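You operate a simulated robot arm through the tools that you are given. There is no shell and no other tool.

You are at the controls of a simulated robot arm. One attempt, no reset.

## Task
Zero the counter and run about 40 grippers at speed 3, then stop.

The check looks at the end state, three seconds after you hand in, the way a careful person would. Anything else that was tipped, shoved, dropped, spilled or broken makes it a failure.

## Robot
A 7-joint arm with a two-finger gripper, fixed in place. Base frame: the origin is on the floor under the middle of its stand, x ahead of it, y to its left, z up. Units: m, degrees, N and s.
With the tool pointing down near the work surface it reaches from about 0.22 to 0.72 m from the base axis. Its first joint turns from -166.0 to 166.0 degrees. Payload 1.71 kg.
The TCP is the grasp point between the finger pads, 0.02 m short of the fingertips. In the tool frame z runs along the fingers and y along their closing line. The gripper opens to 0.096 m; its body begins 0.113 m behind the TCP.
Orientation is that of the tool frame in the base frame, as a unit quaternion [w, x, y, z]. With the fingers straight down and closing along the base's y, the tool's x points along the base's -x, its y along +y and its z along -z.

## Interface
- The arm moves only by the tool servo_tool. Its argument "moves" is a list of rows, each a list of 3 entries, a list of its own where there are three numbers: the shift along the tool's x, y, z in units of 50 mm (1.0 is 50 mm), then the turn, a rotation vector about the tool's x, y, z in units of 8 degrees (1.0 is 8 degrees), then the closure in counts, from 0 (fully open) to 255 (shut). In form: [[[x, y, z], [wx, wy, wz], gripper], ...]. A call has 1 to 20 rows; each row shifts and turns the commanded pose from where the row before left it, along the tool's axes as they then stand. A call with a number of a shift or a turn outside -1 to 1 is refused whole. Rows are played at 5 a second. More than 0.05 m and 8.6 degrees between two rows, or a gripper value outside its range, and nothing of the call is played. Where a pose cannot be reached the arm comes as near as it can. A force on the tool above 40 N (or 10 N above the force at the start of the call, whichever is more), or a blocked arm, ends the call early, and 0.2 s more pass. The fingers move at their own pace (about 0.153 m/s each) and stop on an object; they squeeze with about 33 N. The grip force told is the motor's: it shows also when the fingers shut on nothing. Time passes only in rows, and 0.2 s behind the last, so rows that do not move let the fingers close. The reply holds the time, the measured pose of the TCP, the force on the tool along the base axes, the opening and the grip force, in the units named above and with some noise, with the torque about the TCP (base axes, N m) and any sound that the robot's microphone picked up.
- Cameras (640 x 400 px; columns grow to the right, rows downward): "scene" is fixed at [0.0521, -0.4997, 1.5095]; the picture's right is [0.74, -0.68, 0.00], its down [-0.19, -0.21, -0.96] and it looks along [0.65, 0.71, -0.28] (base axes); focal length 315 px, centre (320, 200). "wrist" rides on the gripper at [0.066, 0.014, -0.145] in the tool frame; the picture's right is [-0.21, 0.98, 0.00], its down [-0.88, -0.18, -0.45] and it looks along [-0.44, -0.09, 0.90] (tool axes); focal length 275 px, centre (320, 200). There is no depth. A picture from a camera that has moved, and an enlarged one, comes with that camera's place and axes in the base frame and with its lens.
- get_image(camera): a new picture of that camera. No time passes.
- slide_trunk(by): moves the trunk up (or, below 0, down) by that many m; the arm rides with it, the base frame stays. It gives what a move gives, with no picture.
- inspect(camera, box): a new picture of the part [left, top, right, bottom] of that camera's present view, enlarged. No time passes.
- sign_off(): hands the job in; it is judged then, once.

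Nothing tells you positions but the pictures and the camera data. Unless the task says otherwise, let go and move clear before handing in.

The tools are called after "Emit:" by a JSON object that holds its "method" and its "body". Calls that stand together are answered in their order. servo_tool: Moves the arm, as the interface text tells. Its arguments: {"type":"object","properties":{"moves":{"type":"array"}},"required":["moves"]} The other tools are called the same way: slide_trunk (by) moves the trunk up or down; get_image (camera) takes a picture; inspect (camera, box) takes an enlarged picture of a part of a camera's view; sign_off () hands the job in.

At the start:

```text
clock: 0.0
position: [0.4142, 0.0319, 1.3826]
tcp_rot: [0.0, 0.001, 1.0, 0.0]
force: [-0.1, 0.0, 1.1]
moment: [0.02, 0.01, 0.03]
gripper_width: 0.0959
grasp_force: 0.0
trunk travel left (down, up): [-0.325, 0.061]
```

scene: 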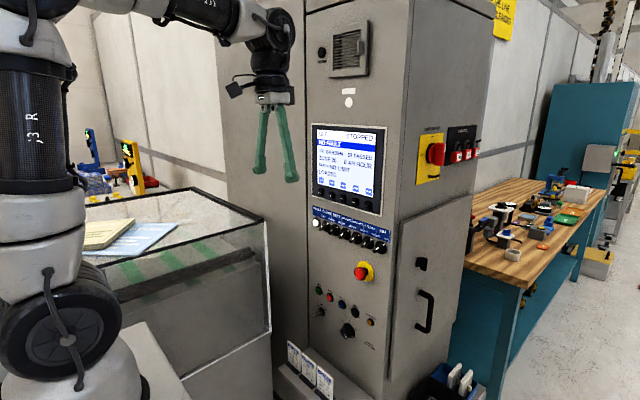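
wrist: 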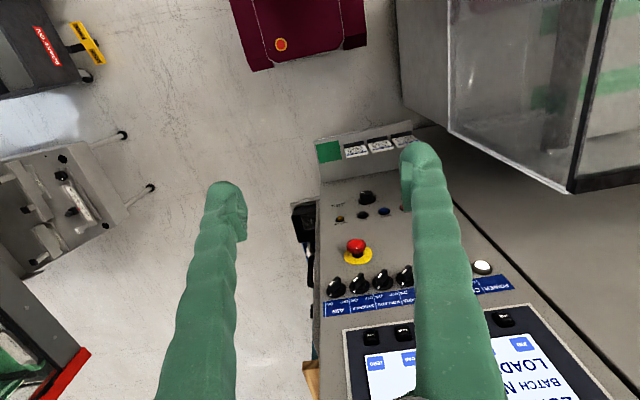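

I see a machine cabinet with an LCD screen, a row of selector switches, an emergency stop, and small buttons. I'll look closer at the panel before moving.

Emit:
{"method": "inspect", "body": {"camera": "scene", "box": [300, 110, 400, 220]}}

Emit:
{"method": "inspect", "body": {"camera": "scene", "box": [300, 195, 400, 260]}}

Emit:
{"method": "inspect", "body": {"camera": "scene", "box": [270, 250, 400, 400]}}

Emit:
{"method": "inspect", "body": {"camera": "scene", "box": [400, 100, 520, 200]}}

Emit:
{"method": "inspect", "body": {"camera": "wrist", "box": [300, 120, 560, 400]}}

```text
3.64 times, centred on (350, 165) of scene
camera zoom: at [0.0521, -0.4997, 1.5095], right [0.74, -0.68, 0.0], down [-0.19, -0.21, -0.96], along [0.65, 0.71, -0.28], focal length 1146 px, centre (211, 327)
```

zoom: 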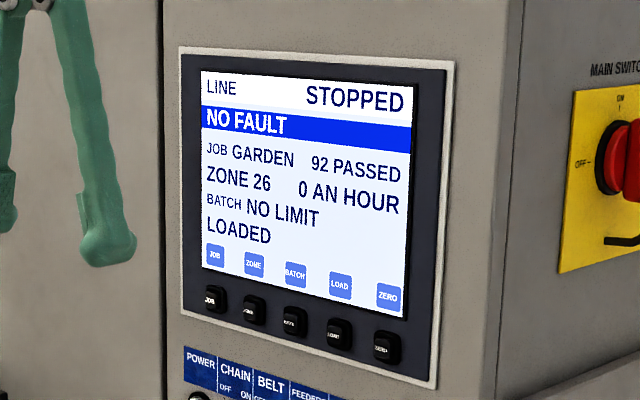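

```text
6.15 times, centred on (350, 228) of scene
camera zoom: at [0.0521, -0.4997, 1.5095], right [0.74, -0.68, 0.0], down [-0.19, -0.21, -0.96], along [0.65, 0.71, -0.28], focal length 1939 px, centre (135, 31)
```

zoom: 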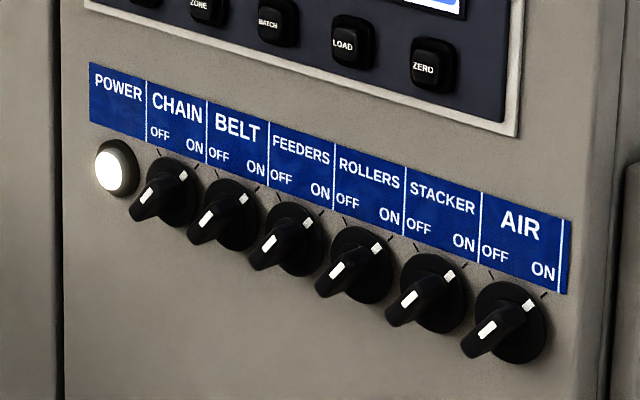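

```text
2.67 times, centred on (335, 325) of scene
camera zoom: at [0.0521, -0.4997, 1.5095], right [0.74, -0.68, 0.0], down [-0.19, -0.21, -0.96], along [0.65, 0.71, -0.28], focal length 840 px, centre (280, -133)
```

zoom: 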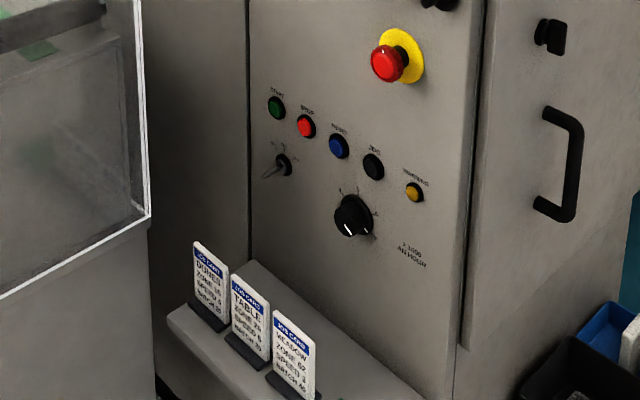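

```text
4.00 times, centred on (460, 150) of scene
camera zoom: at [0.0521, -0.4997, 1.5095], right [0.74, -0.68, 0.0], down [-0.19, -0.21, -0.96], along [0.65, 0.71, -0.28], focal length 1261 px, centre (-240, 400)
```

zoom: 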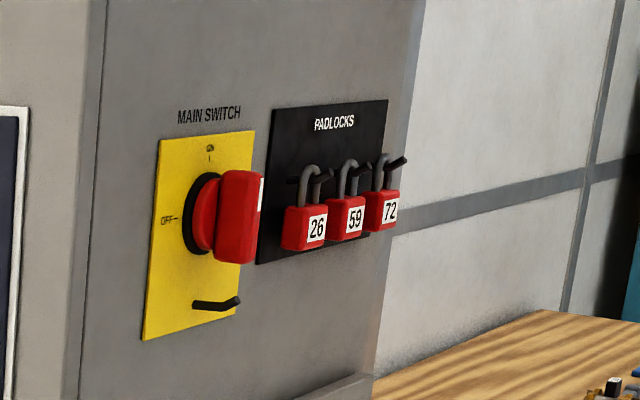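

```text
1.43 times, centred on (430, 260) of wrist
camera zoom: at [0.3485, 0.0461, 1.5269], right [0.21, 0.98, 0.0], down [0.88, -0.19, 0.44], along [0.43, -0.09, -0.9], focal length 393 px, centre (163, 114)
```

zoom: 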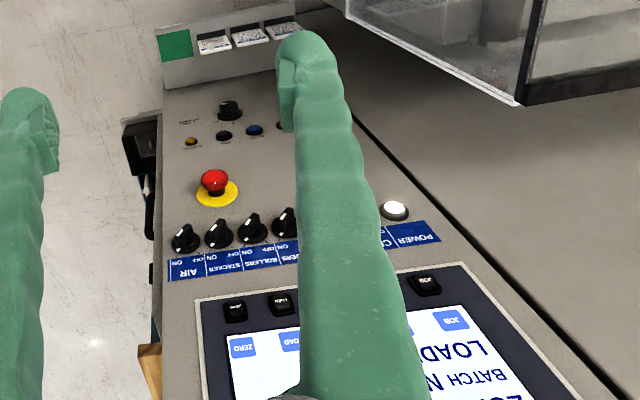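

The panel has ZERO under the screen, a START/STOP row and a speed knob. I'll zoom in on the labels of each control.

Emit:
{"method": "inspect", "body": {"camera": "scene", "box": [305, 275, 385, 325]}}

Emit:
{"method": "inspect", "body": {"camera": "scene", "box": [325, 310, 385, 355]}}

Emit:
{"method": "inspect", "body": {"camera": "scene", "box": [305, 280, 345, 305]}}

Emit:
{"method": "inspect", "body": {"camera": "scene", "box": [280, 335, 340, 400]}}

Emit:
{"method": "inspect", "body": {"camera": "wrist", "box": [310, 120, 430, 200]}}

Emit:
{"method": "inspect", "body": {"camera": "scene", "box": [300, 0, 400, 110]}}

Emit:
{"method": "inspect", "body": {"camera": "scene", "box": [480, 0, 540, 40]}}

Emit:
{"method": "inspect", "body": {"camera": "scene", "box": [60, 100, 280, 360]}}

```text
8.00 times, centred on (345, 300) of scene
camera zoom: at [0.0521, -0.4997, 1.5095], right [0.74, -0.68, 0.0], down [-0.19, -0.21, -0.96], along [0.65, 0.71, -0.28], focal length 2521 px, centre (120, -600)
```

zoom: 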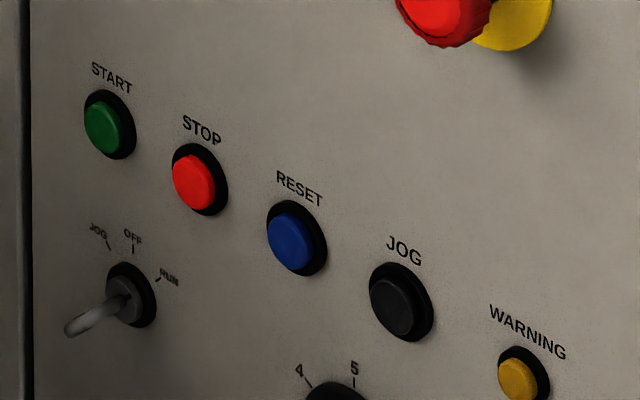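

```text
8.89 times, centred on (355, 332) of scene
camera zoom: at [0.0521, -0.4997, 1.5095], right [0.74, -0.68, 0.0], down [-0.19, -0.21, -0.96], along [0.65, 0.71, -0.28], focal length 2801 px, centre (9, -978)
```

zoom: 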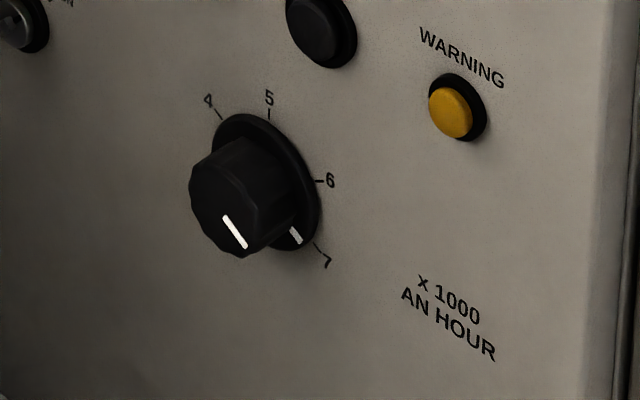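

```text
16.00 times, centred on (325, 292) of scene
camera zoom: at [0.0521, -0.4997, 1.5095], right [0.74, -0.68, 0.0], down [-0.19, -0.21, -0.96], along [0.65, 0.71, -0.28], focal length 5042 px, centre (240, -1280)
```

zoom: 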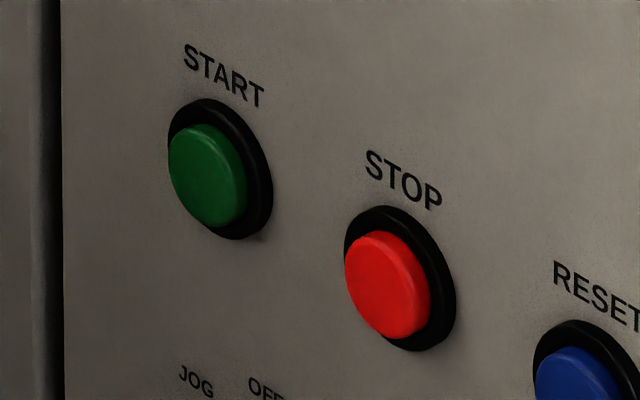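

```text
6.15 times, centred on (310, 368) of scene
camera zoom: at [0.0521, -0.4997, 1.5095], right [0.74, -0.68, 0.0], down [-0.19, -0.21, -0.96], along [0.65, 0.71, -0.28], focal length 1939 px, centre (382, -831)
```

zoom: 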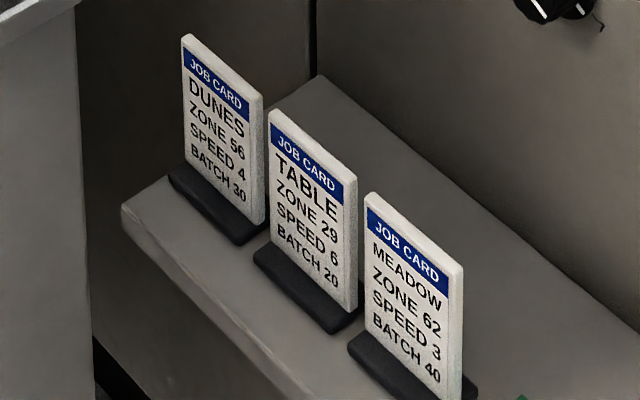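

```text
5.00 times, centred on (370, 160) of wrist
camera zoom: at [0.3485, 0.0461, 1.5269], right [0.21, 0.98, 0.0], down [0.88, -0.19, 0.44], along [0.43, -0.09, -0.9], focal length 1376 px, centre (70, 400)
```

zoom: 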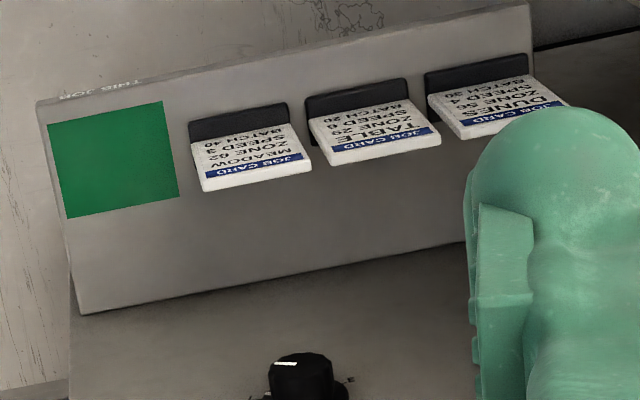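

```text
3.64 times, centred on (350, 55) of scene
camera zoom: at [0.0521, -0.4997, 1.5095], right [0.74, -0.68, 0.0], down [-0.19, -0.21, -0.96], along [0.65, 0.71, -0.28], focal length 1146 px, centre (211, 727)
```

zoom: 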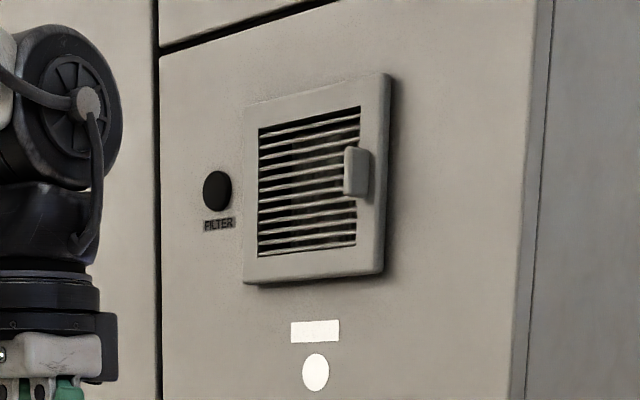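

```text
10.00 times, centred on (510, 20) of scene
camera zoom: at [0.0521, -0.4997, 1.5095], right [0.74, -0.68, 0.0], down [-0.19, -0.21, -0.96], along [0.65, 0.71, -0.28], focal length 3151 px, centre (-1580, 2000)
```

zoom: 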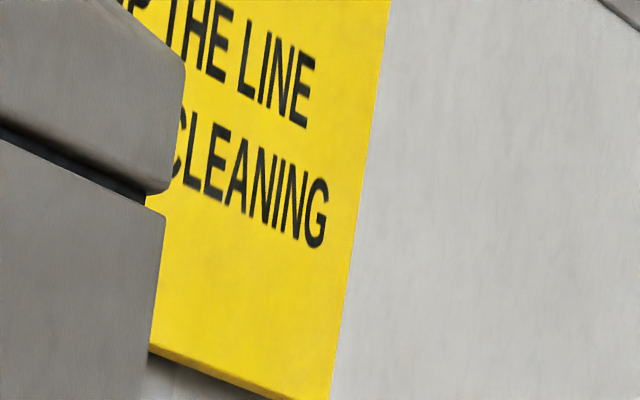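

```text
1.54 times, centred on (170, 230) of scene
camera zoom: at [0.0521, -0.4997, 1.5095], right [0.74, -0.68, 0.0], down [-0.19, -0.21, -0.96], along [0.65, 0.71, -0.28], focal length 485 px, centre (551, 154)
```

zoom: 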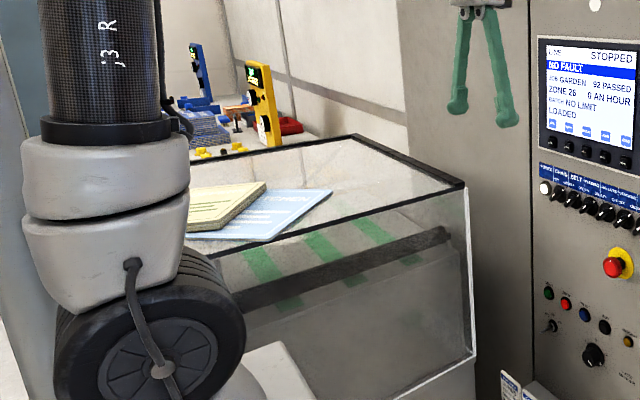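

Panel face is a vertical plane near x≈0.745 with START, STOP, RESET and JOG at z≈0.865. The speed knob (now at 7) and the key switch are at z≈0.775. I'll check the remaining details, then bring the arm round to face the panel.

Emit:
{"method": "inspect", "body": {"camera": "scene", "box": [80, 205, 190, 270]}}

Emit:
{"method": "inspect", "body": {"camera": "scene", "box": [310, 215, 395, 265]}}

Emit:
{"method": "inspect", "body": {"camera": "scene", "box": [310, 300, 335, 320]}}

Emit:
{"method": "inspect", "body": {"camera": "scene", "box": [220, 0, 310, 190]}}

Emit:
{"method": "inspect", "body": {"camera": "scene", "box": [60, 110, 180, 200]}}

```text
5.82 times, centred on (135, 238) of scene
camera zoom: at [0.0521, -0.4997, 1.5095], right [0.74, -0.68, 0.0], down [-0.19, -0.21, -0.96], along [0.65, 0.71, -0.28], focal length 1834 px, centre (1396, -18)
```

zoom: 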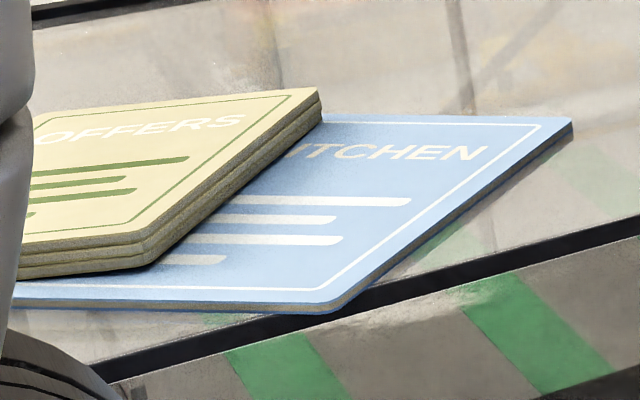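

```text
7.53 times, centred on (352, 240) of scene
camera zoom: at [0.0521, -0.4997, 1.5095], right [0.74, -0.68, 0.0], down [-0.19, -0.21, -0.96], along [0.65, 0.71, -0.28], focal length 2373 px, centre (75, -101)
```

zoom: 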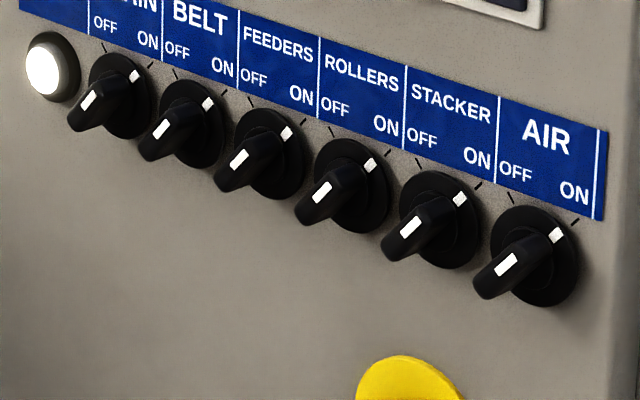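

```text
16.00 times, centred on (322, 310) of scene
camera zoom: at [0.0521, -0.4997, 1.5095], right [0.74, -0.68, 0.0], down [-0.19, -0.21, -0.96], along [0.65, 0.71, -0.28], focal length 5042 px, centre (280, -1560)
```

zoom: 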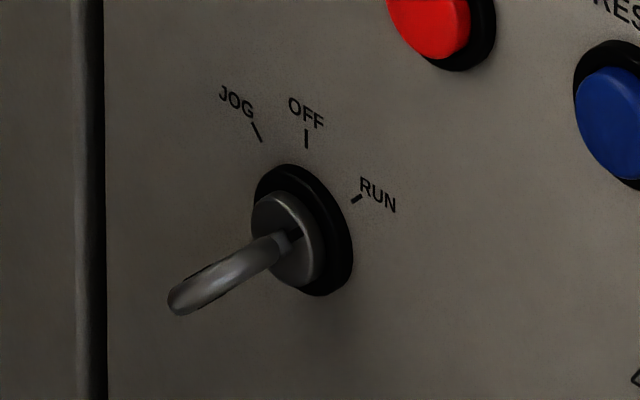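

```text
2.11 times, centred on (265, 95) of scene
camera zoom: at [0.0521, -0.4997, 1.5095], right [0.74, -0.68, 0.0], down [-0.19, -0.21, -0.96], along [0.65, 0.71, -0.28], focal length 664 px, centre (436, 421)
```

zoom: 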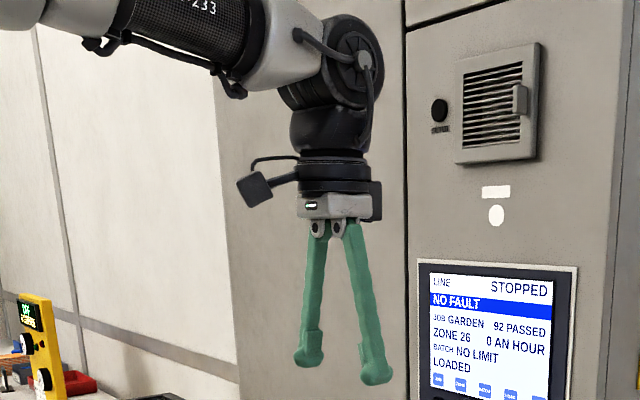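

```text
4.44 times, centred on (120, 155) of scene
camera zoom: at [0.0521, -0.4997, 1.5095], right [0.74, -0.68, 0.0], down [-0.19, -0.21, -0.96], along [0.65, 0.71, -0.28], focal length 1401 px, centre (1209, 400)
```

zoom: 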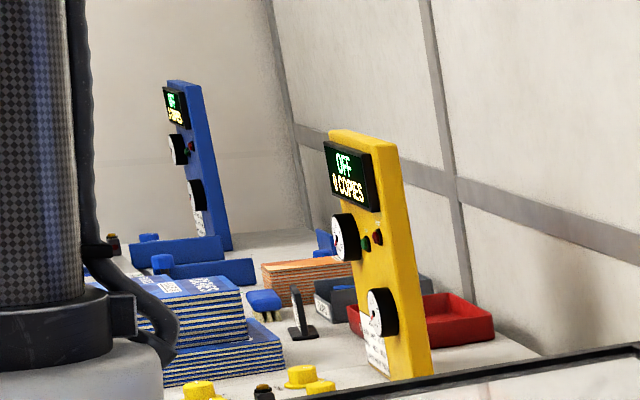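

All zone selectors are already ON and the screen says NO FAULT, job loaded. I'll tilt the tool from pointing down to pointing forward at the panel (about TCP x≈0.60, z≈1.30), well clear of the face.

Emit:
{"method": "servo_tool", "body": {"moves": [[[-0.3, 0, 0.133], [0, -0.9375, 0], 0], [[-0.28, 0, 0.171], [0, -0.9375, 0], 0], [[-0.255, 0, 0.206], [0, -0.9375, 0], 0], [[-0.226, 0, 0.238], [0, -0.9375, 0], 0], [[-0.193, 0, 0.265], [0, -0.9375, 0], 0], [[-0.157, 0, 0.288], [0, -0.9375, 0], 0], [[-0.118, 0, 0.306], [0, -0.9375, 0], 0], [[-0.077, 0, 0.319], [0, -0.9375, 0], 0], [[-0.035, 0, 0.326], [0, -0.9375, 0], 0], [[0.008, 0, 0.328], [0, -0.9375, 0], 0], [[0.051, 0, 0.324], [0, -0.9375, 0], 0], [[0.093, 0, 0.315], [0, -0.9375, 0], 0]]}}

Emit:
{"method": "get_image", "body": {"camera": "scene"}}

Emit:
{"method": "get_image", "body": {"camera": "wrist"}}

```text
clock: 2.6
position: [0.5774, 0.0303, 1.3082]
tcp_rot: [0.71, 0.001, 0.704, -0.002]
force: [0.6, -0.3, -0.2]
moment: [0.02, -0.01, 0.02]
gripper_width: 0.0959
grasp_force: 0.1
trunk travel left (down, up): [-0.325, 0.061]
```

```text
taken
```

scene: 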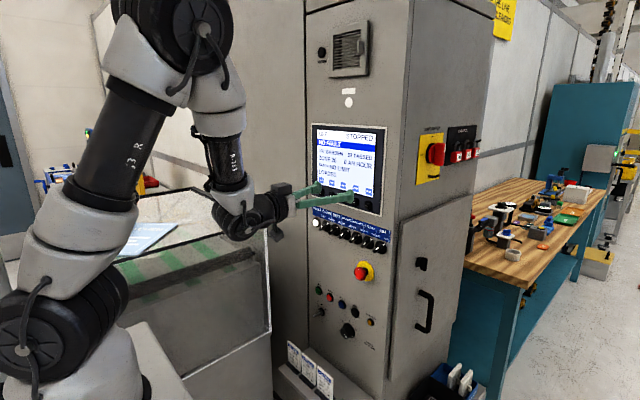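

```text
taken
camera wrist: at [0.4332, 0.0443, 1.2419], right [0.0, 0.98, 0.2], down [-0.45, -0.18, 0.87], along [0.89, -0.09, 0.44], focal length 275 px, centre (320, 200)
```

wrist: 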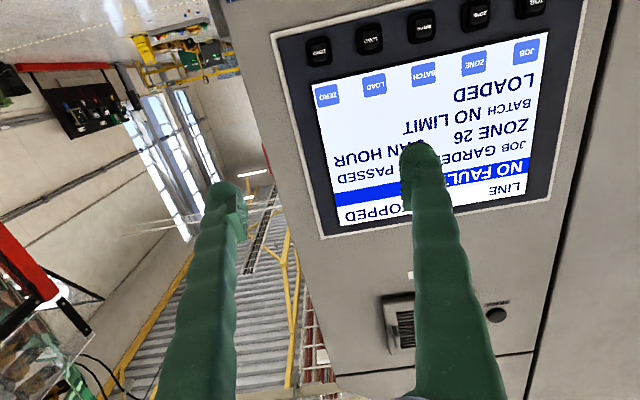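

The tool now points forward with the wrist camera below it, so pictures are upside down. Next I'll lower the arm straight down in front of the speed knob (about y 0.108, z 0.80) to see the dial and key up close.

Emit:
{"method": "servo_tool", "body": {"moves": [[[0.924, 0.142, 0], [0, 0, 0], 0], [[0.924, 0.142, 0], [0, 0, 0], 0], [[0.924, 0.142, 0], [0, 0, 0], 0], [[0.924, 0.142, 0], [0, 0, 0], 0], [[0.924, 0.142, 0], [0, 0, 0], 0], [[0.924, 0.142, 0], [0, 0, 0], 0], [[0.924, 0.142, 0], [0, 0, 0], 0], [[0.924, 0.142, 0], [0, 0, 0], 0], [[0.924, 0.142, 0], [0, 0, 0], 0], [[0.924, 0.142, 0], [0, 0, 0], 0], [[0.924, 0.142, 0], [0, 0, 0], 0]]}}

Emit:
{"method": "get_image", "body": {"camera": "scene"}}

Emit:
{"method": "get_image", "body": {"camera": "wrist"}}

```text
clock: 5.0
position: [0.5818, 0.1108, 0.8035]
tcp_rot: [0.713, 0.0, 0.701, 0.0]
force: [-0.5, -0.1, -0.4]
moment: [0.03, 0.01, -0.05]
gripper_width: 0.0964
grasp_force: 0.0
trunk travel left (down, up): [-0.325, 0.061]
```

```text
taken
```

scene: 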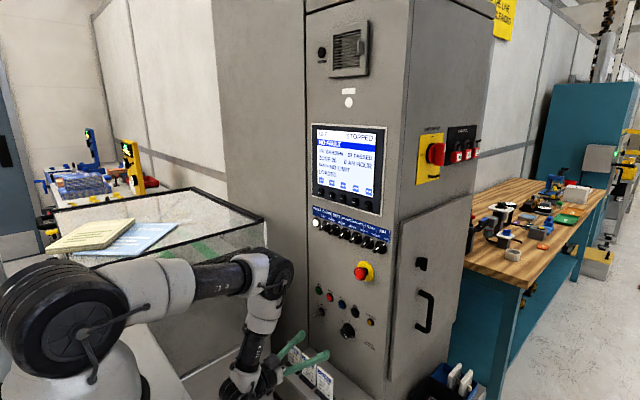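

```text
taken
camera wrist: at [0.4367, 0.1232, 0.7346], right [0.0, 0.98, 0.21], down [-0.46, -0.18, 0.87], along [0.89, -0.09, 0.45], focal length 275 px, centre (320, 200)
```

wrist: 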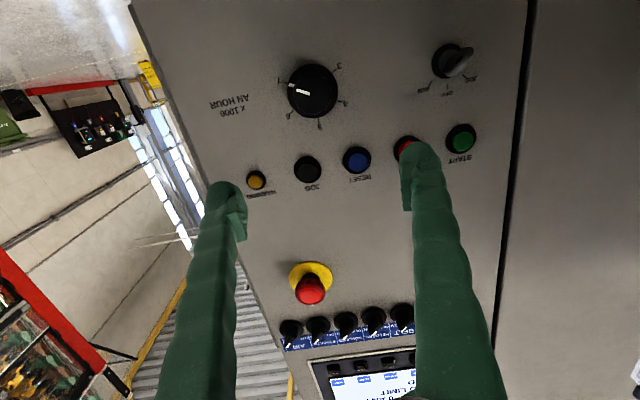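

I can see the dial and key from below now. Zooming in on both.

Emit:
{"method": "inspect", "body": {"camera": "wrist", "box": [260, 50, 370, 140]}}

Emit:
{"method": "inspect", "body": {"camera": "wrist", "box": [405, 25, 495, 115]}}

Emit:
{"method": "inspect", "body": {"camera": "wrist", "box": [230, 110, 500, 210]}}

Emit:
{"method": "inspect", "body": {"camera": "scene", "box": [180, 190, 380, 400]}}

```text
4.44 times, centred on (315, 95) of wrist
camera zoom: at [0.4367, 0.1232, 0.7346], right [0.0, 0.98, 0.21], down [-0.46, -0.18, 0.87], along [0.89, -0.09, 0.45], focal length 1224 px, centre (342, 667)
```

zoom: 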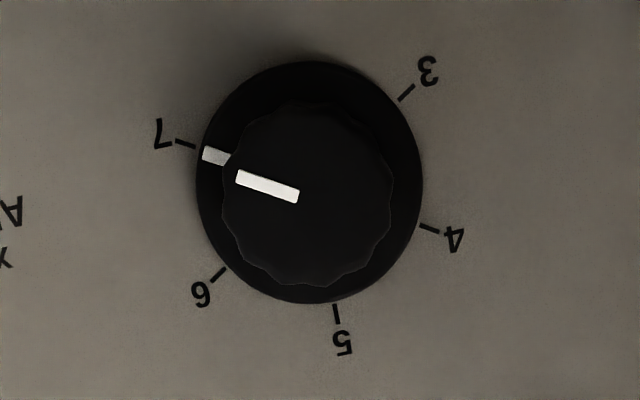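

```text
4.44 times, centred on (450, 70) of wrist
camera zoom: at [0.4367, 0.1232, 0.7346], right [0.0, 0.98, 0.21], down [-0.46, -0.18, 0.87], along [0.89, -0.09, 0.45], focal length 1224 px, centre (-258, 778)
```

zoom: 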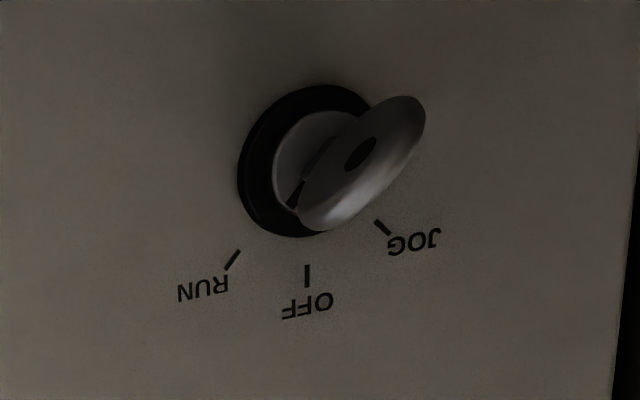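

```text
2.37 times, centred on (365, 160) of wrist
camera zoom: at [0.4367, 0.1232, 0.7346], right [0.0, 0.98, 0.21], down [-0.46, -0.18, 0.87], along [0.89, -0.09, 0.45], focal length 652 px, centre (213, 295)
```

zoom: 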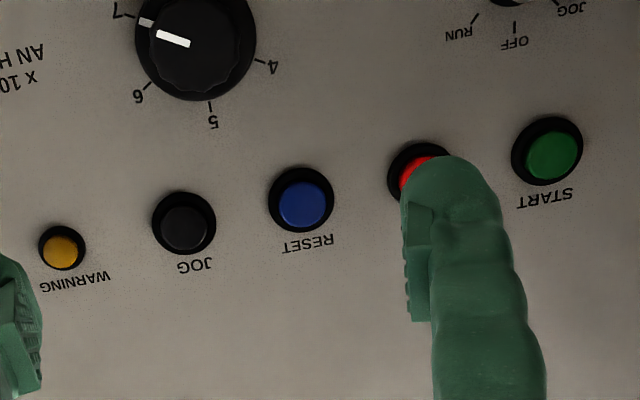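

```text
1.90 times, centred on (280, 295) of scene
camera zoom: at [0.0521, -0.4997, 1.5095], right [0.74, -0.68, 0.0], down [-0.19, -0.21, -0.96], along [0.65, 0.71, -0.28], focal length 600 px, centre (396, 19)
```

zoom: 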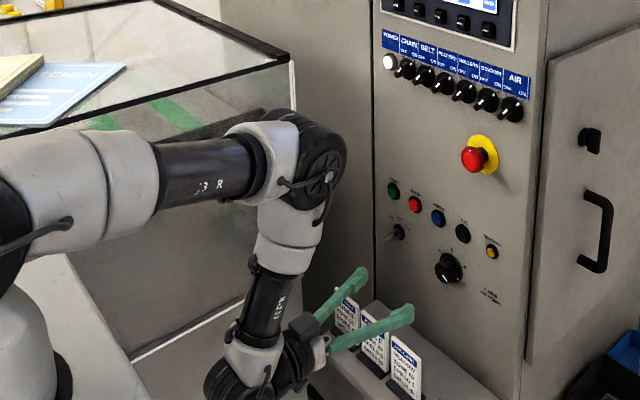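

The key is already at RUN and the dial runs 3–7 in 60° steps, with the pointer on 7. So I must turn the knob 240° counter‑clockwise in two strokes. I take the knob centre as about y 0.110, z 0.766, so I'll align to it and pre‑roll the gripper clockwise.

Emit:
{"method": "servo_tool", "body": {"moves": [[[0.75, 0, 0], [0, 0.12, 0], 0], [[0, 0, 0], [0, 0, 0.9375], 0], [[0, 0, 0], [0, 0, 0.9375], 0], [[0, 0, 0], [0, 0, 0.9375], 0], [[0, 0, 0], [0, 0, 0.9375], 0], [[0, 0, 0], [0, 0, 0.9375], 0], [[0, 0, 0], [0, 0, 0.9375], 0], [[0, 0, 0], [0, 0, 0.9375], 0], [[0, 0, 0], [0, 0, 0.9375], 0], [[0, 0, 0], [0, 0, 0], 0]]}}

Emit:
{"method": "get_image", "body": {"camera": "wrist"}}

Emit:
{"method": "get_image", "body": {"camera": "scene"}}

```text
clock: 7.2
position: [0.5814, 0.1103, 0.7656]
tcp_rot: [0.612, 0.355, 0.612, 0.353]
force: [-1.1, 0.1, -0.7]
moment: [-0.01, 0.0, -0.01]
gripper_width: 0.0958
grasp_force: 0.0
trunk travel left (down, up): [-0.325, 0.061]
```

```text
taken
camera wrist: at [0.437, 0.1742, 0.7449], right [0.0, 0.31, 0.95], down [-0.44, -0.85, 0.28], along [0.9, -0.42, 0.14], focal length 275 px, centre (320, 200)
```

wrist: 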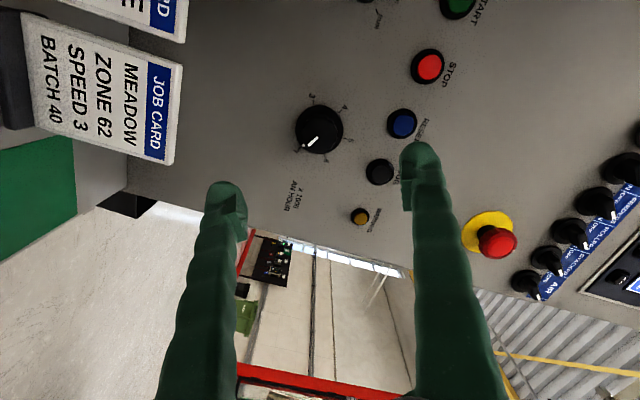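

```text
taken
```

scene: 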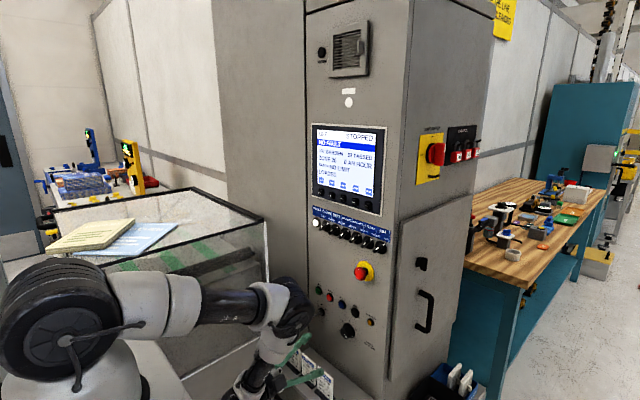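

The roll worked and the axis points at the knob. I'll zoom in to check the alignment precisely.

Emit:
{"method": "inspect", "body": {"camera": "wrist", "box": [270, 85, 370, 175]}}

Emit:
{"method": "inspect", "body": {"camera": "scene", "box": [220, 270, 390, 400]}}

```text
4.44 times, centred on (320, 130) of wrist
camera zoom: at [0.437, 0.1742, 0.7449], right [0.0, 0.31, 0.95], down [-0.44, -0.85, 0.28], along [0.9, -0.42, 0.14], focal length 1224 px, centre (320, 511)
```

zoom: 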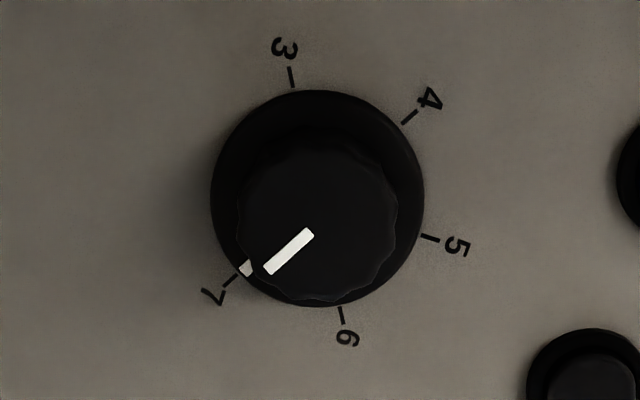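

```text
3.08 times, centred on (305, 335) of scene
camera zoom: at [0.0521, -0.4997, 1.5095], right [0.74, -0.68, 0.0], down [-0.19, -0.21, -0.96], along [0.65, 0.71, -0.28], focal length 970 px, centre (366, -215)
```

zoom: 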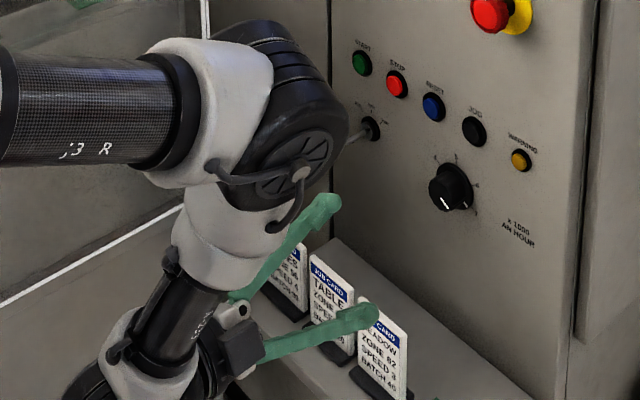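

The alignment is within about 1 mm. I'll part‑close the fingers to about 70 mm to stay clear of the RESET and JOG buttons. Then I'll move forward to just in front of the knob (TCP x≈0.70) and check.

Emit:
{"method": "servo_tool", "body": {"moves": [[[0, 0, 0], [0, 0, 0], 69], [[0, 0, 0.6], [0, 0, 0], 69], [[0, 0, 0.6], [0, 0, 0], 69], [[0, 0, 0.6], [0, 0, 0], 69], [[0, 0, 0.57], [0, 0, 0], 69], [[0, 0, 0], [0, 0, 0], 69]]}}

Emit:
{"method": "get_image", "body": {"camera": "wrist"}}

Emit:
{"method": "inspect", "body": {"camera": "scene", "box": [220, 270, 390, 400]}}

```text
clock: 8.6
position: [0.7022, 0.1092, 0.7647]
tcp_rot: [0.612, 0.354, 0.613, 0.353]
force: [-0.9, -0.3, -0.2]
moment: [0.01, -0.01, 0.02]
gripper_width: 0.07
grasp_force: 0.0
trunk travel left (down, up): [-0.325, 0.061]
```

```text
taken
camera wrist: at [0.5565, 0.173, 0.7438], right [0.0, 0.31, 0.95], down [-0.44, -0.85, 0.28], along [0.9, -0.42, 0.14], focal length 275 px, centre (320, 200)
```

wrist: 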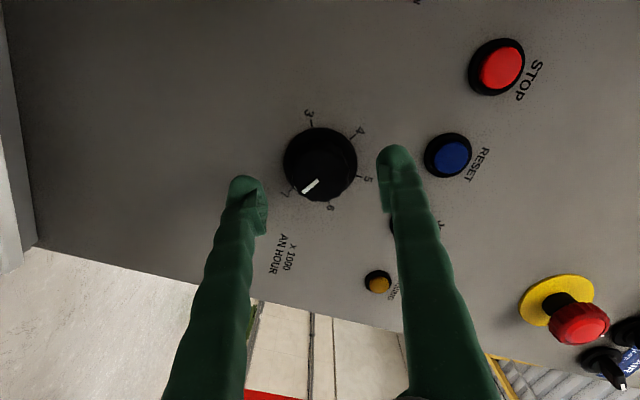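

```text
3.08 times, centred on (305, 335) of scene
camera zoom: at [0.0521, -0.4997, 1.5095], right [0.74, -0.68, 0.0], down [-0.19, -0.21, -0.96], along [0.65, 0.71, -0.28], focal length 970 px, centre (366, -215)
```

zoom: 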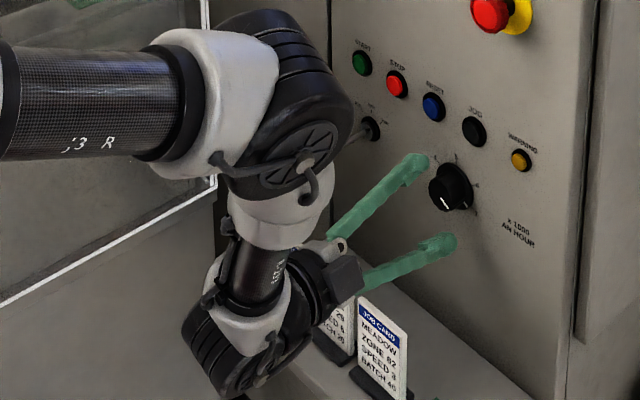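

Emit:
{"method": "inspect", "body": {"camera": "wrist", "box": [220, 100, 420, 225]}}

```text
3.20 times, centred on (320, 162) of wrist
camera zoom: at [0.5565, 0.173, 0.7438], right [0.0, 0.31, 0.95], down [-0.44, -0.85, 0.28], along [0.9, -0.42, 0.14], focal length 881 px, centre (320, 320)
```

zoom: 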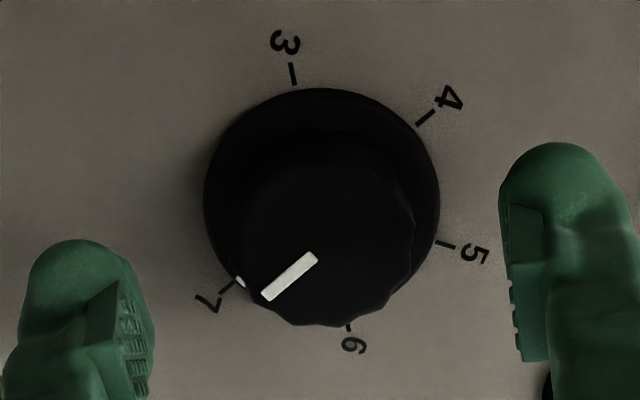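

The knob sits about 1–2 mm toward +y. I'll nudge that way, advance to TCP x≈0.721 so the tips surround the cap, and close on it.

Emit:
{"method": "servo_tool", "body": {"moves": [[[0.026, 0.015, 0.2], [0, 0, 0], 69], [[0, 0, 0.18], [0, 0, 0], 69], [[0, 0, 0], [0, 0, 0], 69], [[0, 0, 0], [0, 0, 0], 255], [[0, 0, 0], [0, 0, 0], 255], [[0, 0, 0], [0, 0, 0], 255]]}}

Emit:
{"method": "inspect", "body": {"camera": "wrist", "box": [220, 100, 420, 225]}}

Emit:
{"method": "inspect", "body": {"camera": "scene", "box": [300, 290, 390, 350]}}

```text
clock: 10.0
position: [0.7204, 0.1115, 0.7645]
tcp_rot: [0.612, 0.354, 0.612, 0.353]
force: [0.0, -0.7, -2.3]
moment: [0.0, 0.01, 0.0]
gripper_width: 0.0363
grasp_force: 35.3
trunk travel left (down, up): [-0.325, 0.061]
```

```text
3.20 times, centred on (320, 162) of wrist
camera zoom: at [0.5766, 0.1752, 0.743], right [0.0, 0.31, 0.95], down [-0.44, -0.85, 0.28], along [0.9, -0.42, 0.14], focal length 881 px, centre (320, 320)
```

zoom: 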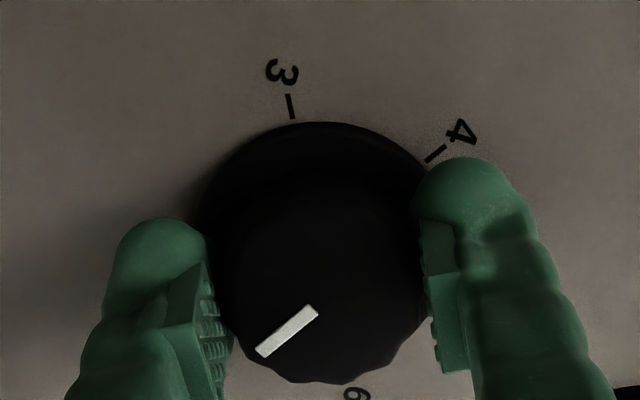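

```text
6.67 times, centred on (345, 320) of scene
camera zoom: at [0.0521, -0.4997, 1.5095], right [0.74, -0.68, 0.0], down [-0.19, -0.21, -0.96], along [0.65, 0.71, -0.28], focal length 2101 px, centre (153, -600)
```

zoom: 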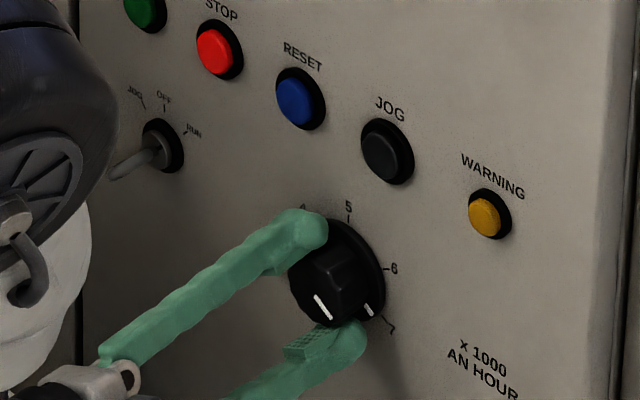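

The knob is gripped (36 mm) with low side force. Now I'll turn counter‑clockwise 60° and check that the pointer follows.

Emit:
{"method": "servo_tool", "body": {"moves": [[[0, 0, 0], [0, 0, -0.9375], 255], [[0, 0, 0], [0, 0, -0.9375], 255], [[0, 0, 0], [0, 0, -0.9375], 255], [[0, 0, 0], [0, 0, -0.9375], 255], [[0, 0, 0], [0, 0, -0.9375], 255], [[0, 0, 0], [0, 0, -0.9375], 255], [[0, 0, 0], [0, 0, -0.9375], 255], [[0, 0, 0], [0, 0, -0.9375], 255], [[0, 0, 0], [0, 0, 0], 255]]}}

Emit:
{"method": "get_image", "body": {"camera": "wrist"}}

Emit:
{"method": "inspect", "body": {"camera": "scene", "box": [300, 290, 390, 350]}}

```text
clock: 12.0
position: [0.7218, 0.1098, 0.7625]
tcp_rot: [0.706, 0.001, 0.708, -0.001]
force: [18.2, -15.0, -10.6]
moment: [0.04, 0.15, -0.13]
gripper_width: 0.0366
grasp_force: 35.1
trunk travel left (down, up): [-0.325, 0.061]
```

```text
taken
camera wrist: at [0.5762, 0.1238, 0.6976], right [0.0, 0.98, 0.2], down [-0.44, -0.18, 0.88], along [0.9, -0.09, 0.43], focal length 275 px, centre (320, 200)
```

wrist: 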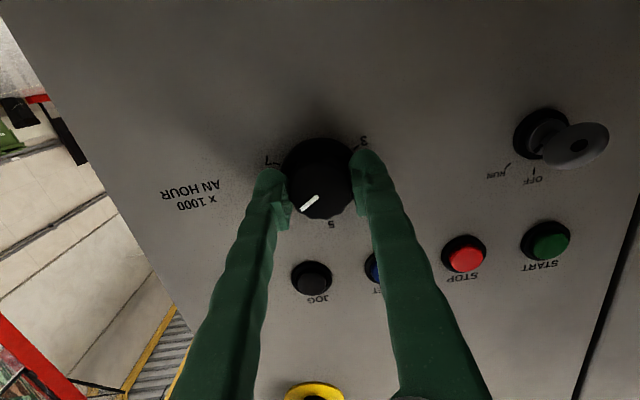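

```text
6.67 times, centred on (345, 320) of scene
camera zoom: at [0.0521, -0.4997, 1.5095], right [0.74, -0.68, 0.0], down [-0.19, -0.21, -0.96], along [0.65, 0.71, -0.28], focal length 2101 px, centre (153, -600)
```

zoom: 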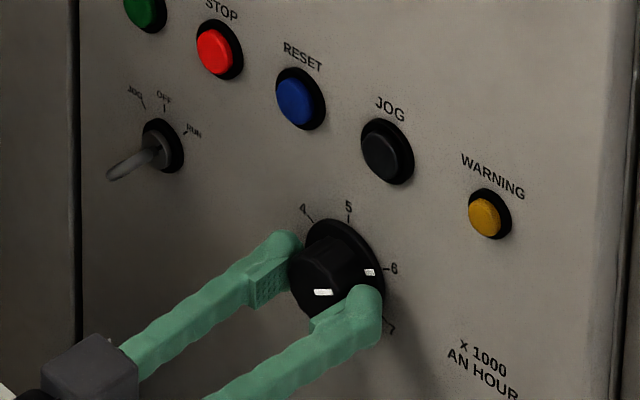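

The pointer moved to 6 with the hand and the forces rose slightly. I'll let the arm settle one row before continuing.

Emit:
{"method": "servo_tool", "body": {"moves": [[[0, 0, 0], [0, 0, 0], 255], [[0, 0, 0], [0, 0, 0], 255]]}}

Emit:
{"method": "inspect", "body": {"camera": "wrist", "box": [250, 110, 400, 240]}}

```text
clock: 12.6
position: [0.7215, 0.1102, 0.7631]
tcp_rot: [0.706, 0.001, 0.708, -0.001]
force: [19.5, -16.7, -10.6]
moment: [0.04, 0.17, -0.13]
gripper_width: 0.0369
grasp_force: 35.0
trunk travel left (down, up): [-0.325, 0.061]
```

```text
3.08 times, centred on (325, 175) of wrist
camera zoom: at [0.5761, 0.1239, 0.6976], right [0.0, 0.98, 0.21], down [-0.44, -0.18, 0.88], along [0.9, -0.09, 0.43], focal length 847 px, centre (305, 277)
```

zoom: 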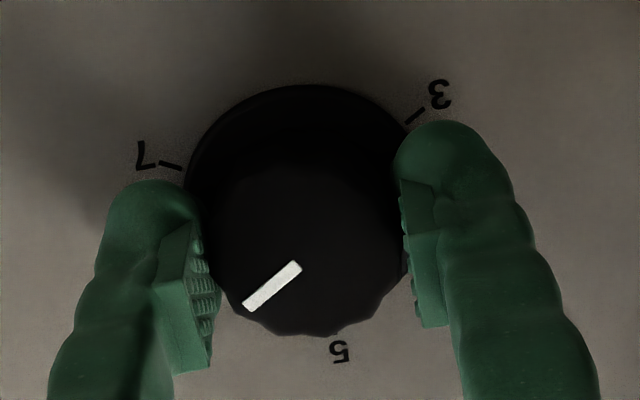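

Residual force about 28 N comes from slight off‑centre grip. I'll open, which relieves it, then re‑centre before gripping again.

Emit:
{"method": "servo_tool", "body": {"moves": [[[0, 0, 0], [0, 0, 0], 85], [[0, 0, 0], [0, 0, 0], 85], [[0, 0, 0], [0, 0, 0], 85]]}}

Emit:
{"method": "inspect", "body": {"camera": "wrist", "box": [220, 100, 420, 225]}}

```text
clock: 13.4
position: [0.7198, 0.112, 0.763]
tcp_rot: [0.706, 0.0, 0.708, 0.0]
force: [-0.7, 0.3, 0.0]
moment: [0.0, -0.06, -0.03]
gripper_width: 0.0639
grasp_force: 0.1
trunk travel left (down, up): [-0.325, 0.061]
```

```text
3.20 times, centred on (320, 162) of wrist
camera zoom: at [0.5748, 0.1254, 0.6983], right [0.0, 0.98, 0.21], down [-0.44, -0.18, 0.88], along [0.9, -0.09, 0.43], focal length 881 px, centre (320, 320)
```

zoom: 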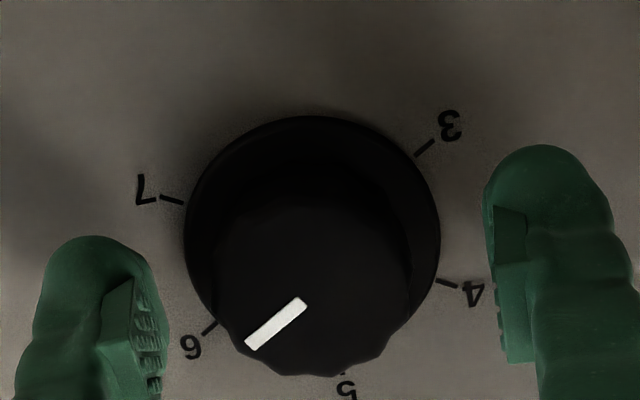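

Open and free of force; the pull direction tells me the knob centre is about y 0.110, z 0.765. I'll re‑centre, roll back clockwise 45°, grip, and then turn 90° counter‑clockwise.

Emit:
{"method": "servo_tool", "body": {"moves": [[[-0.04, -0.036, 0], [0, 0, 0], 85], [[0, 0, 0], [0, 0, 0.9375], 85], [[0, 0, 0], [0, 0, 0.9375], 85], [[0, 0, 0], [0, 0, 0.9375], 85], [[0, 0, 0], [0, 0, 0.9375], 85], [[0, 0, 0], [0, 0, 0.9375], 85], [[0, 0, 0], [0, 0, 0.9375], 85], [[0, 0, 0], [0, 0, 0], 85], [[0, 0, 0], [0, 0, 0], 85]]}}

Emit:
{"method": "inspect", "body": {"camera": "wrist", "box": [220, 100, 420, 225]}}

```text
clock: 15.4
position: [0.7201, 0.1107, 0.767]
tcp_rot: [0.653, 0.271, 0.654, 0.27]
force: [-0.2, -0.1, -0.8]
moment: [0.0, 0.02, 0.0]
gripper_width: 0.064
grasp_force: 0.1
trunk travel left (down, up): [-0.325, 0.061]
```

```text
3.20 times, centred on (320, 162) of wrist
camera zoom: at [0.5748, 0.1665, 0.7302], right [0.0, 0.55, 0.84], down [-0.44, -0.75, 0.49], along [0.9, -0.37, 0.24], focal length 881 px, centre (320, 320)
```

zoom: 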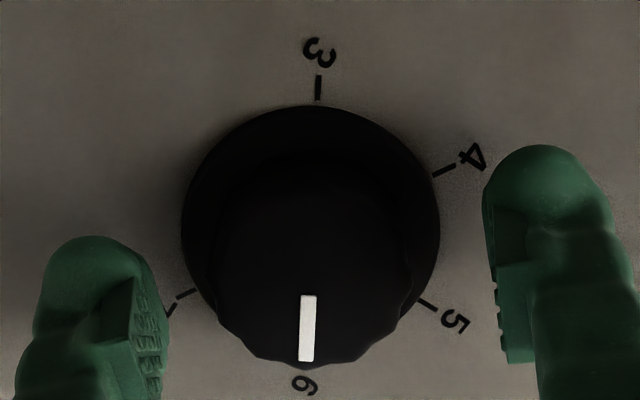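

The knob appears about 1.8 mm off along the closing line, so I'll correct that and close. Then I'll turn 45° as a first part and watch the forces.

Emit:
{"method": "servo_tool", "body": {"moves": [[[0.012, -0.034, 0], [0, 0, 0], 85], [[0, 0, 0], [0, 0, 0], 85], [[0, 0, 0], [0, 0, 0], 255], [[0, 0, 0], [0, 0, 0], 255], [[0, 0, 0], [0, 0, 0], 255]]}}

Emit:
{"method": "servo_tool", "body": {"moves": [[[0, 0, 0], [0, 0, -0.9375], 255], [[0, 0, 0], [0, 0, -0.9375], 255], [[0, 0, 0], [0, 0, -0.9375], 255], [[0, 0, 0], [0, 0, -0.9375], 255], [[0, 0, 0], [0, 0, -0.9375], 255], [[0, 0, 0], [0, 0, -0.9375], 255], [[0, 0, 0], [0, 0, 0], 255]]}}

Emit:
{"method": "inspect", "body": {"camera": "wrist", "box": [220, 100, 420, 225]}}

```text
clock: 16.6
position: [0.7194, 0.1085, 0.7653]
tcp_rot: [0.652, 0.271, 0.654, 0.271]
force: [0.2, -0.7, -1.4]
moment: [0.02, -0.02, -0.02]
gripper_width: 0.0365
grasp_force: 35.5
trunk travel left (down, up): [-0.325, 0.061]
```

```text
clock: 18.2
position: [0.7188, 0.1094, 0.7652]
tcp_rot: [0.707, 0.001, 0.707, -0.001]
force: [-8.8, -1.9, 0.7]
moment: [-0.01, -0.19, -0.08]
gripper_width: 0.0366
grasp_force: 34.9
trunk travel left (down, up): [-0.325, 0.061]
```

```text
3.20 times, centred on (320, 162) of wrist
camera zoom: at [0.5746, 0.1235, 0.6997], right [0.0, 0.98, 0.2], down [-0.44, -0.18, 0.88], along [0.9, -0.09, 0.43], focal length 881 px, centre (320, 320)
```

zoom: 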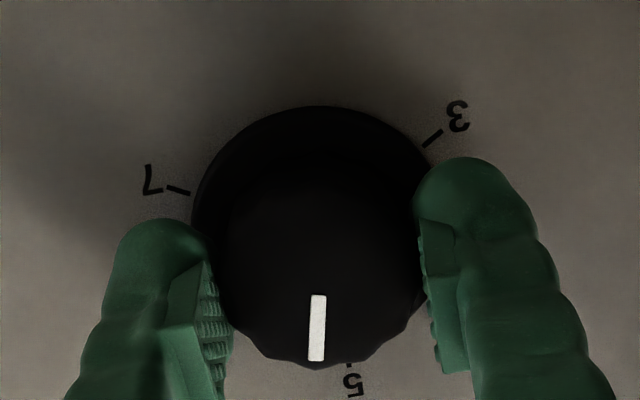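

Well centred now, with low forces. I'll continue counter‑clockwise another 60°.

Emit:
{"method": "servo_tool", "body": {"moves": [[[0, 0, 0], [0, 0, -0.9375], 255], [[0, 0, 0], [0, 0, -0.9375], 255], [[0, 0, 0], [0, 0, -0.9375], 255], [[0, 0, 0], [0, 0, -0.9375], 255], [[0, 0, 0], [0, 0, -0.9375], 255], [[0, 0, 0], [0, 0, -0.9375], 255], [[0, 0, 0], [0, 0, -0.9375], 255], [[0, 0, 0], [0, 0, -0.9375], 255], [[0, 0, 0], [0, 0, 0], 255]]}}

Emit:
{"method": "get_image", "body": {"camera": "wrist"}}

Emit:
{"method": "get_image", "body": {"camera": "scene"}}

```text
clock: 20.2
position: [0.7199, 0.1098, 0.7654]
tcp_rot: [0.611, -0.355, 0.613, -0.353]
force: [5.2, 2.5, 1.6]
moment: [0.0, -0.08, 0.22]
gripper_width: 0.0363
grasp_force: 35.0
trunk travel left (down, up): [-0.325, 0.061]
```

```text
taken
camera wrist: at [0.5748, 0.0601, 0.7203], right [0.0, 0.67, -0.75], down [-0.44, 0.67, 0.6], along [0.9, 0.33, 0.3], focal length 275 px, centre (320, 200)
```

wrist: 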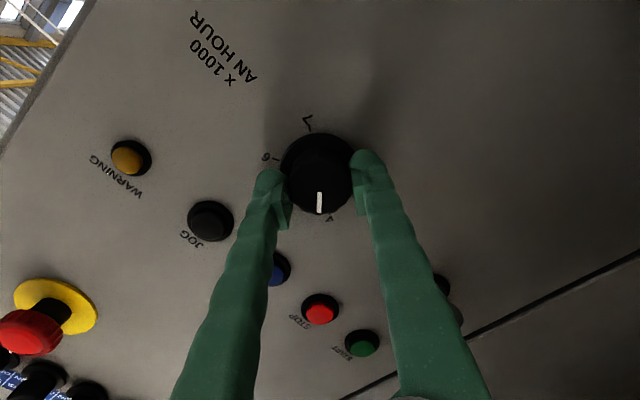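

```text
taken
```

scene: 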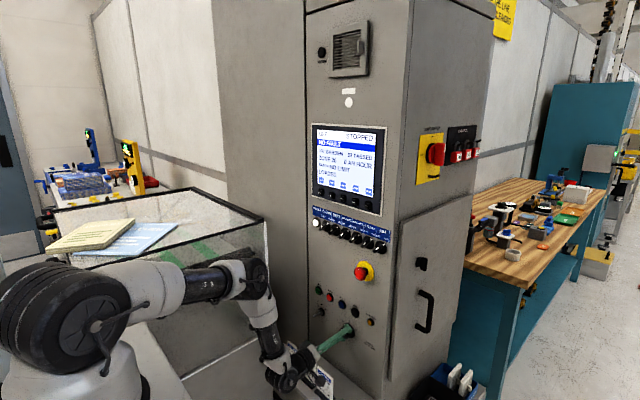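

The pointer is now near 4.2. I'll release, roll back 90° clockwise, and check centring before the last stroke.

Emit:
{"method": "servo_tool", "body": {"moves": [[[0, 0, 0], [0, 0, 0], 85], [[0, 0, 0], [0, 0, 0], 85], [[0, 0, 0], [0, 0, 0.9375], 85], [[0, 0, 0], [0, 0, 0.9375], 85], [[0, 0, 0], [0, 0, 0.9375], 85], [[0, 0, 0], [0, 0, 0.9375], 85], [[0, 0, 0], [0, 0, 0.9375], 85], [[0, 0, 0], [0, 0, 0.9375], 85], [[0, 0, 0], [0, 0, 0.9375], 85], [[0, 0, 0], [0, 0, 0.9375], 85], [[0, 0, 0], [0, 0, 0.9375], 85], [[0, 0, 0], [0, 0, 0.9375], 85], [[0, 0, 0], [0, 0, 0.9375], 85], [[0, 0, 0], [0, 0, 0.9375], 85], [[0, 0, 0], [0, 0, 0], 85], [[0, 0, 0], [0, 0, 0], 85]]}}

Emit:
{"method": "inspect", "body": {"camera": "wrist", "box": [220, 100, 420, 225]}}

```text
clock: 23.6
position: [0.7197, 0.1077, 0.766]
tcp_rot: [0.682, 0.183, 0.684, 0.184]
force: [0.9, -0.2, 0.8]
moment: [0.0, 0.01, -0.01]
gripper_width: 0.064
grasp_force: 0.1
trunk travel left (down, up): [-0.325, 0.061]
```

```text
3.20 times, centred on (320, 162) of wrist
camera zoom: at [0.574, 0.1536, 0.7149], right [0.0, 0.74, 0.67], down [-0.44, -0.6, 0.67], along [0.9, -0.3, 0.33], focal length 881 px, centre (320, 320)
```

zoom: 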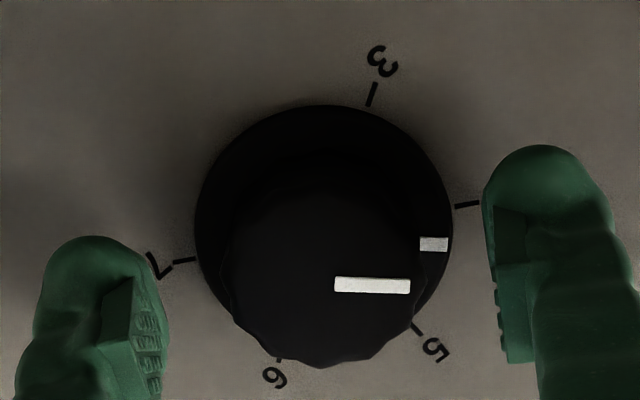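

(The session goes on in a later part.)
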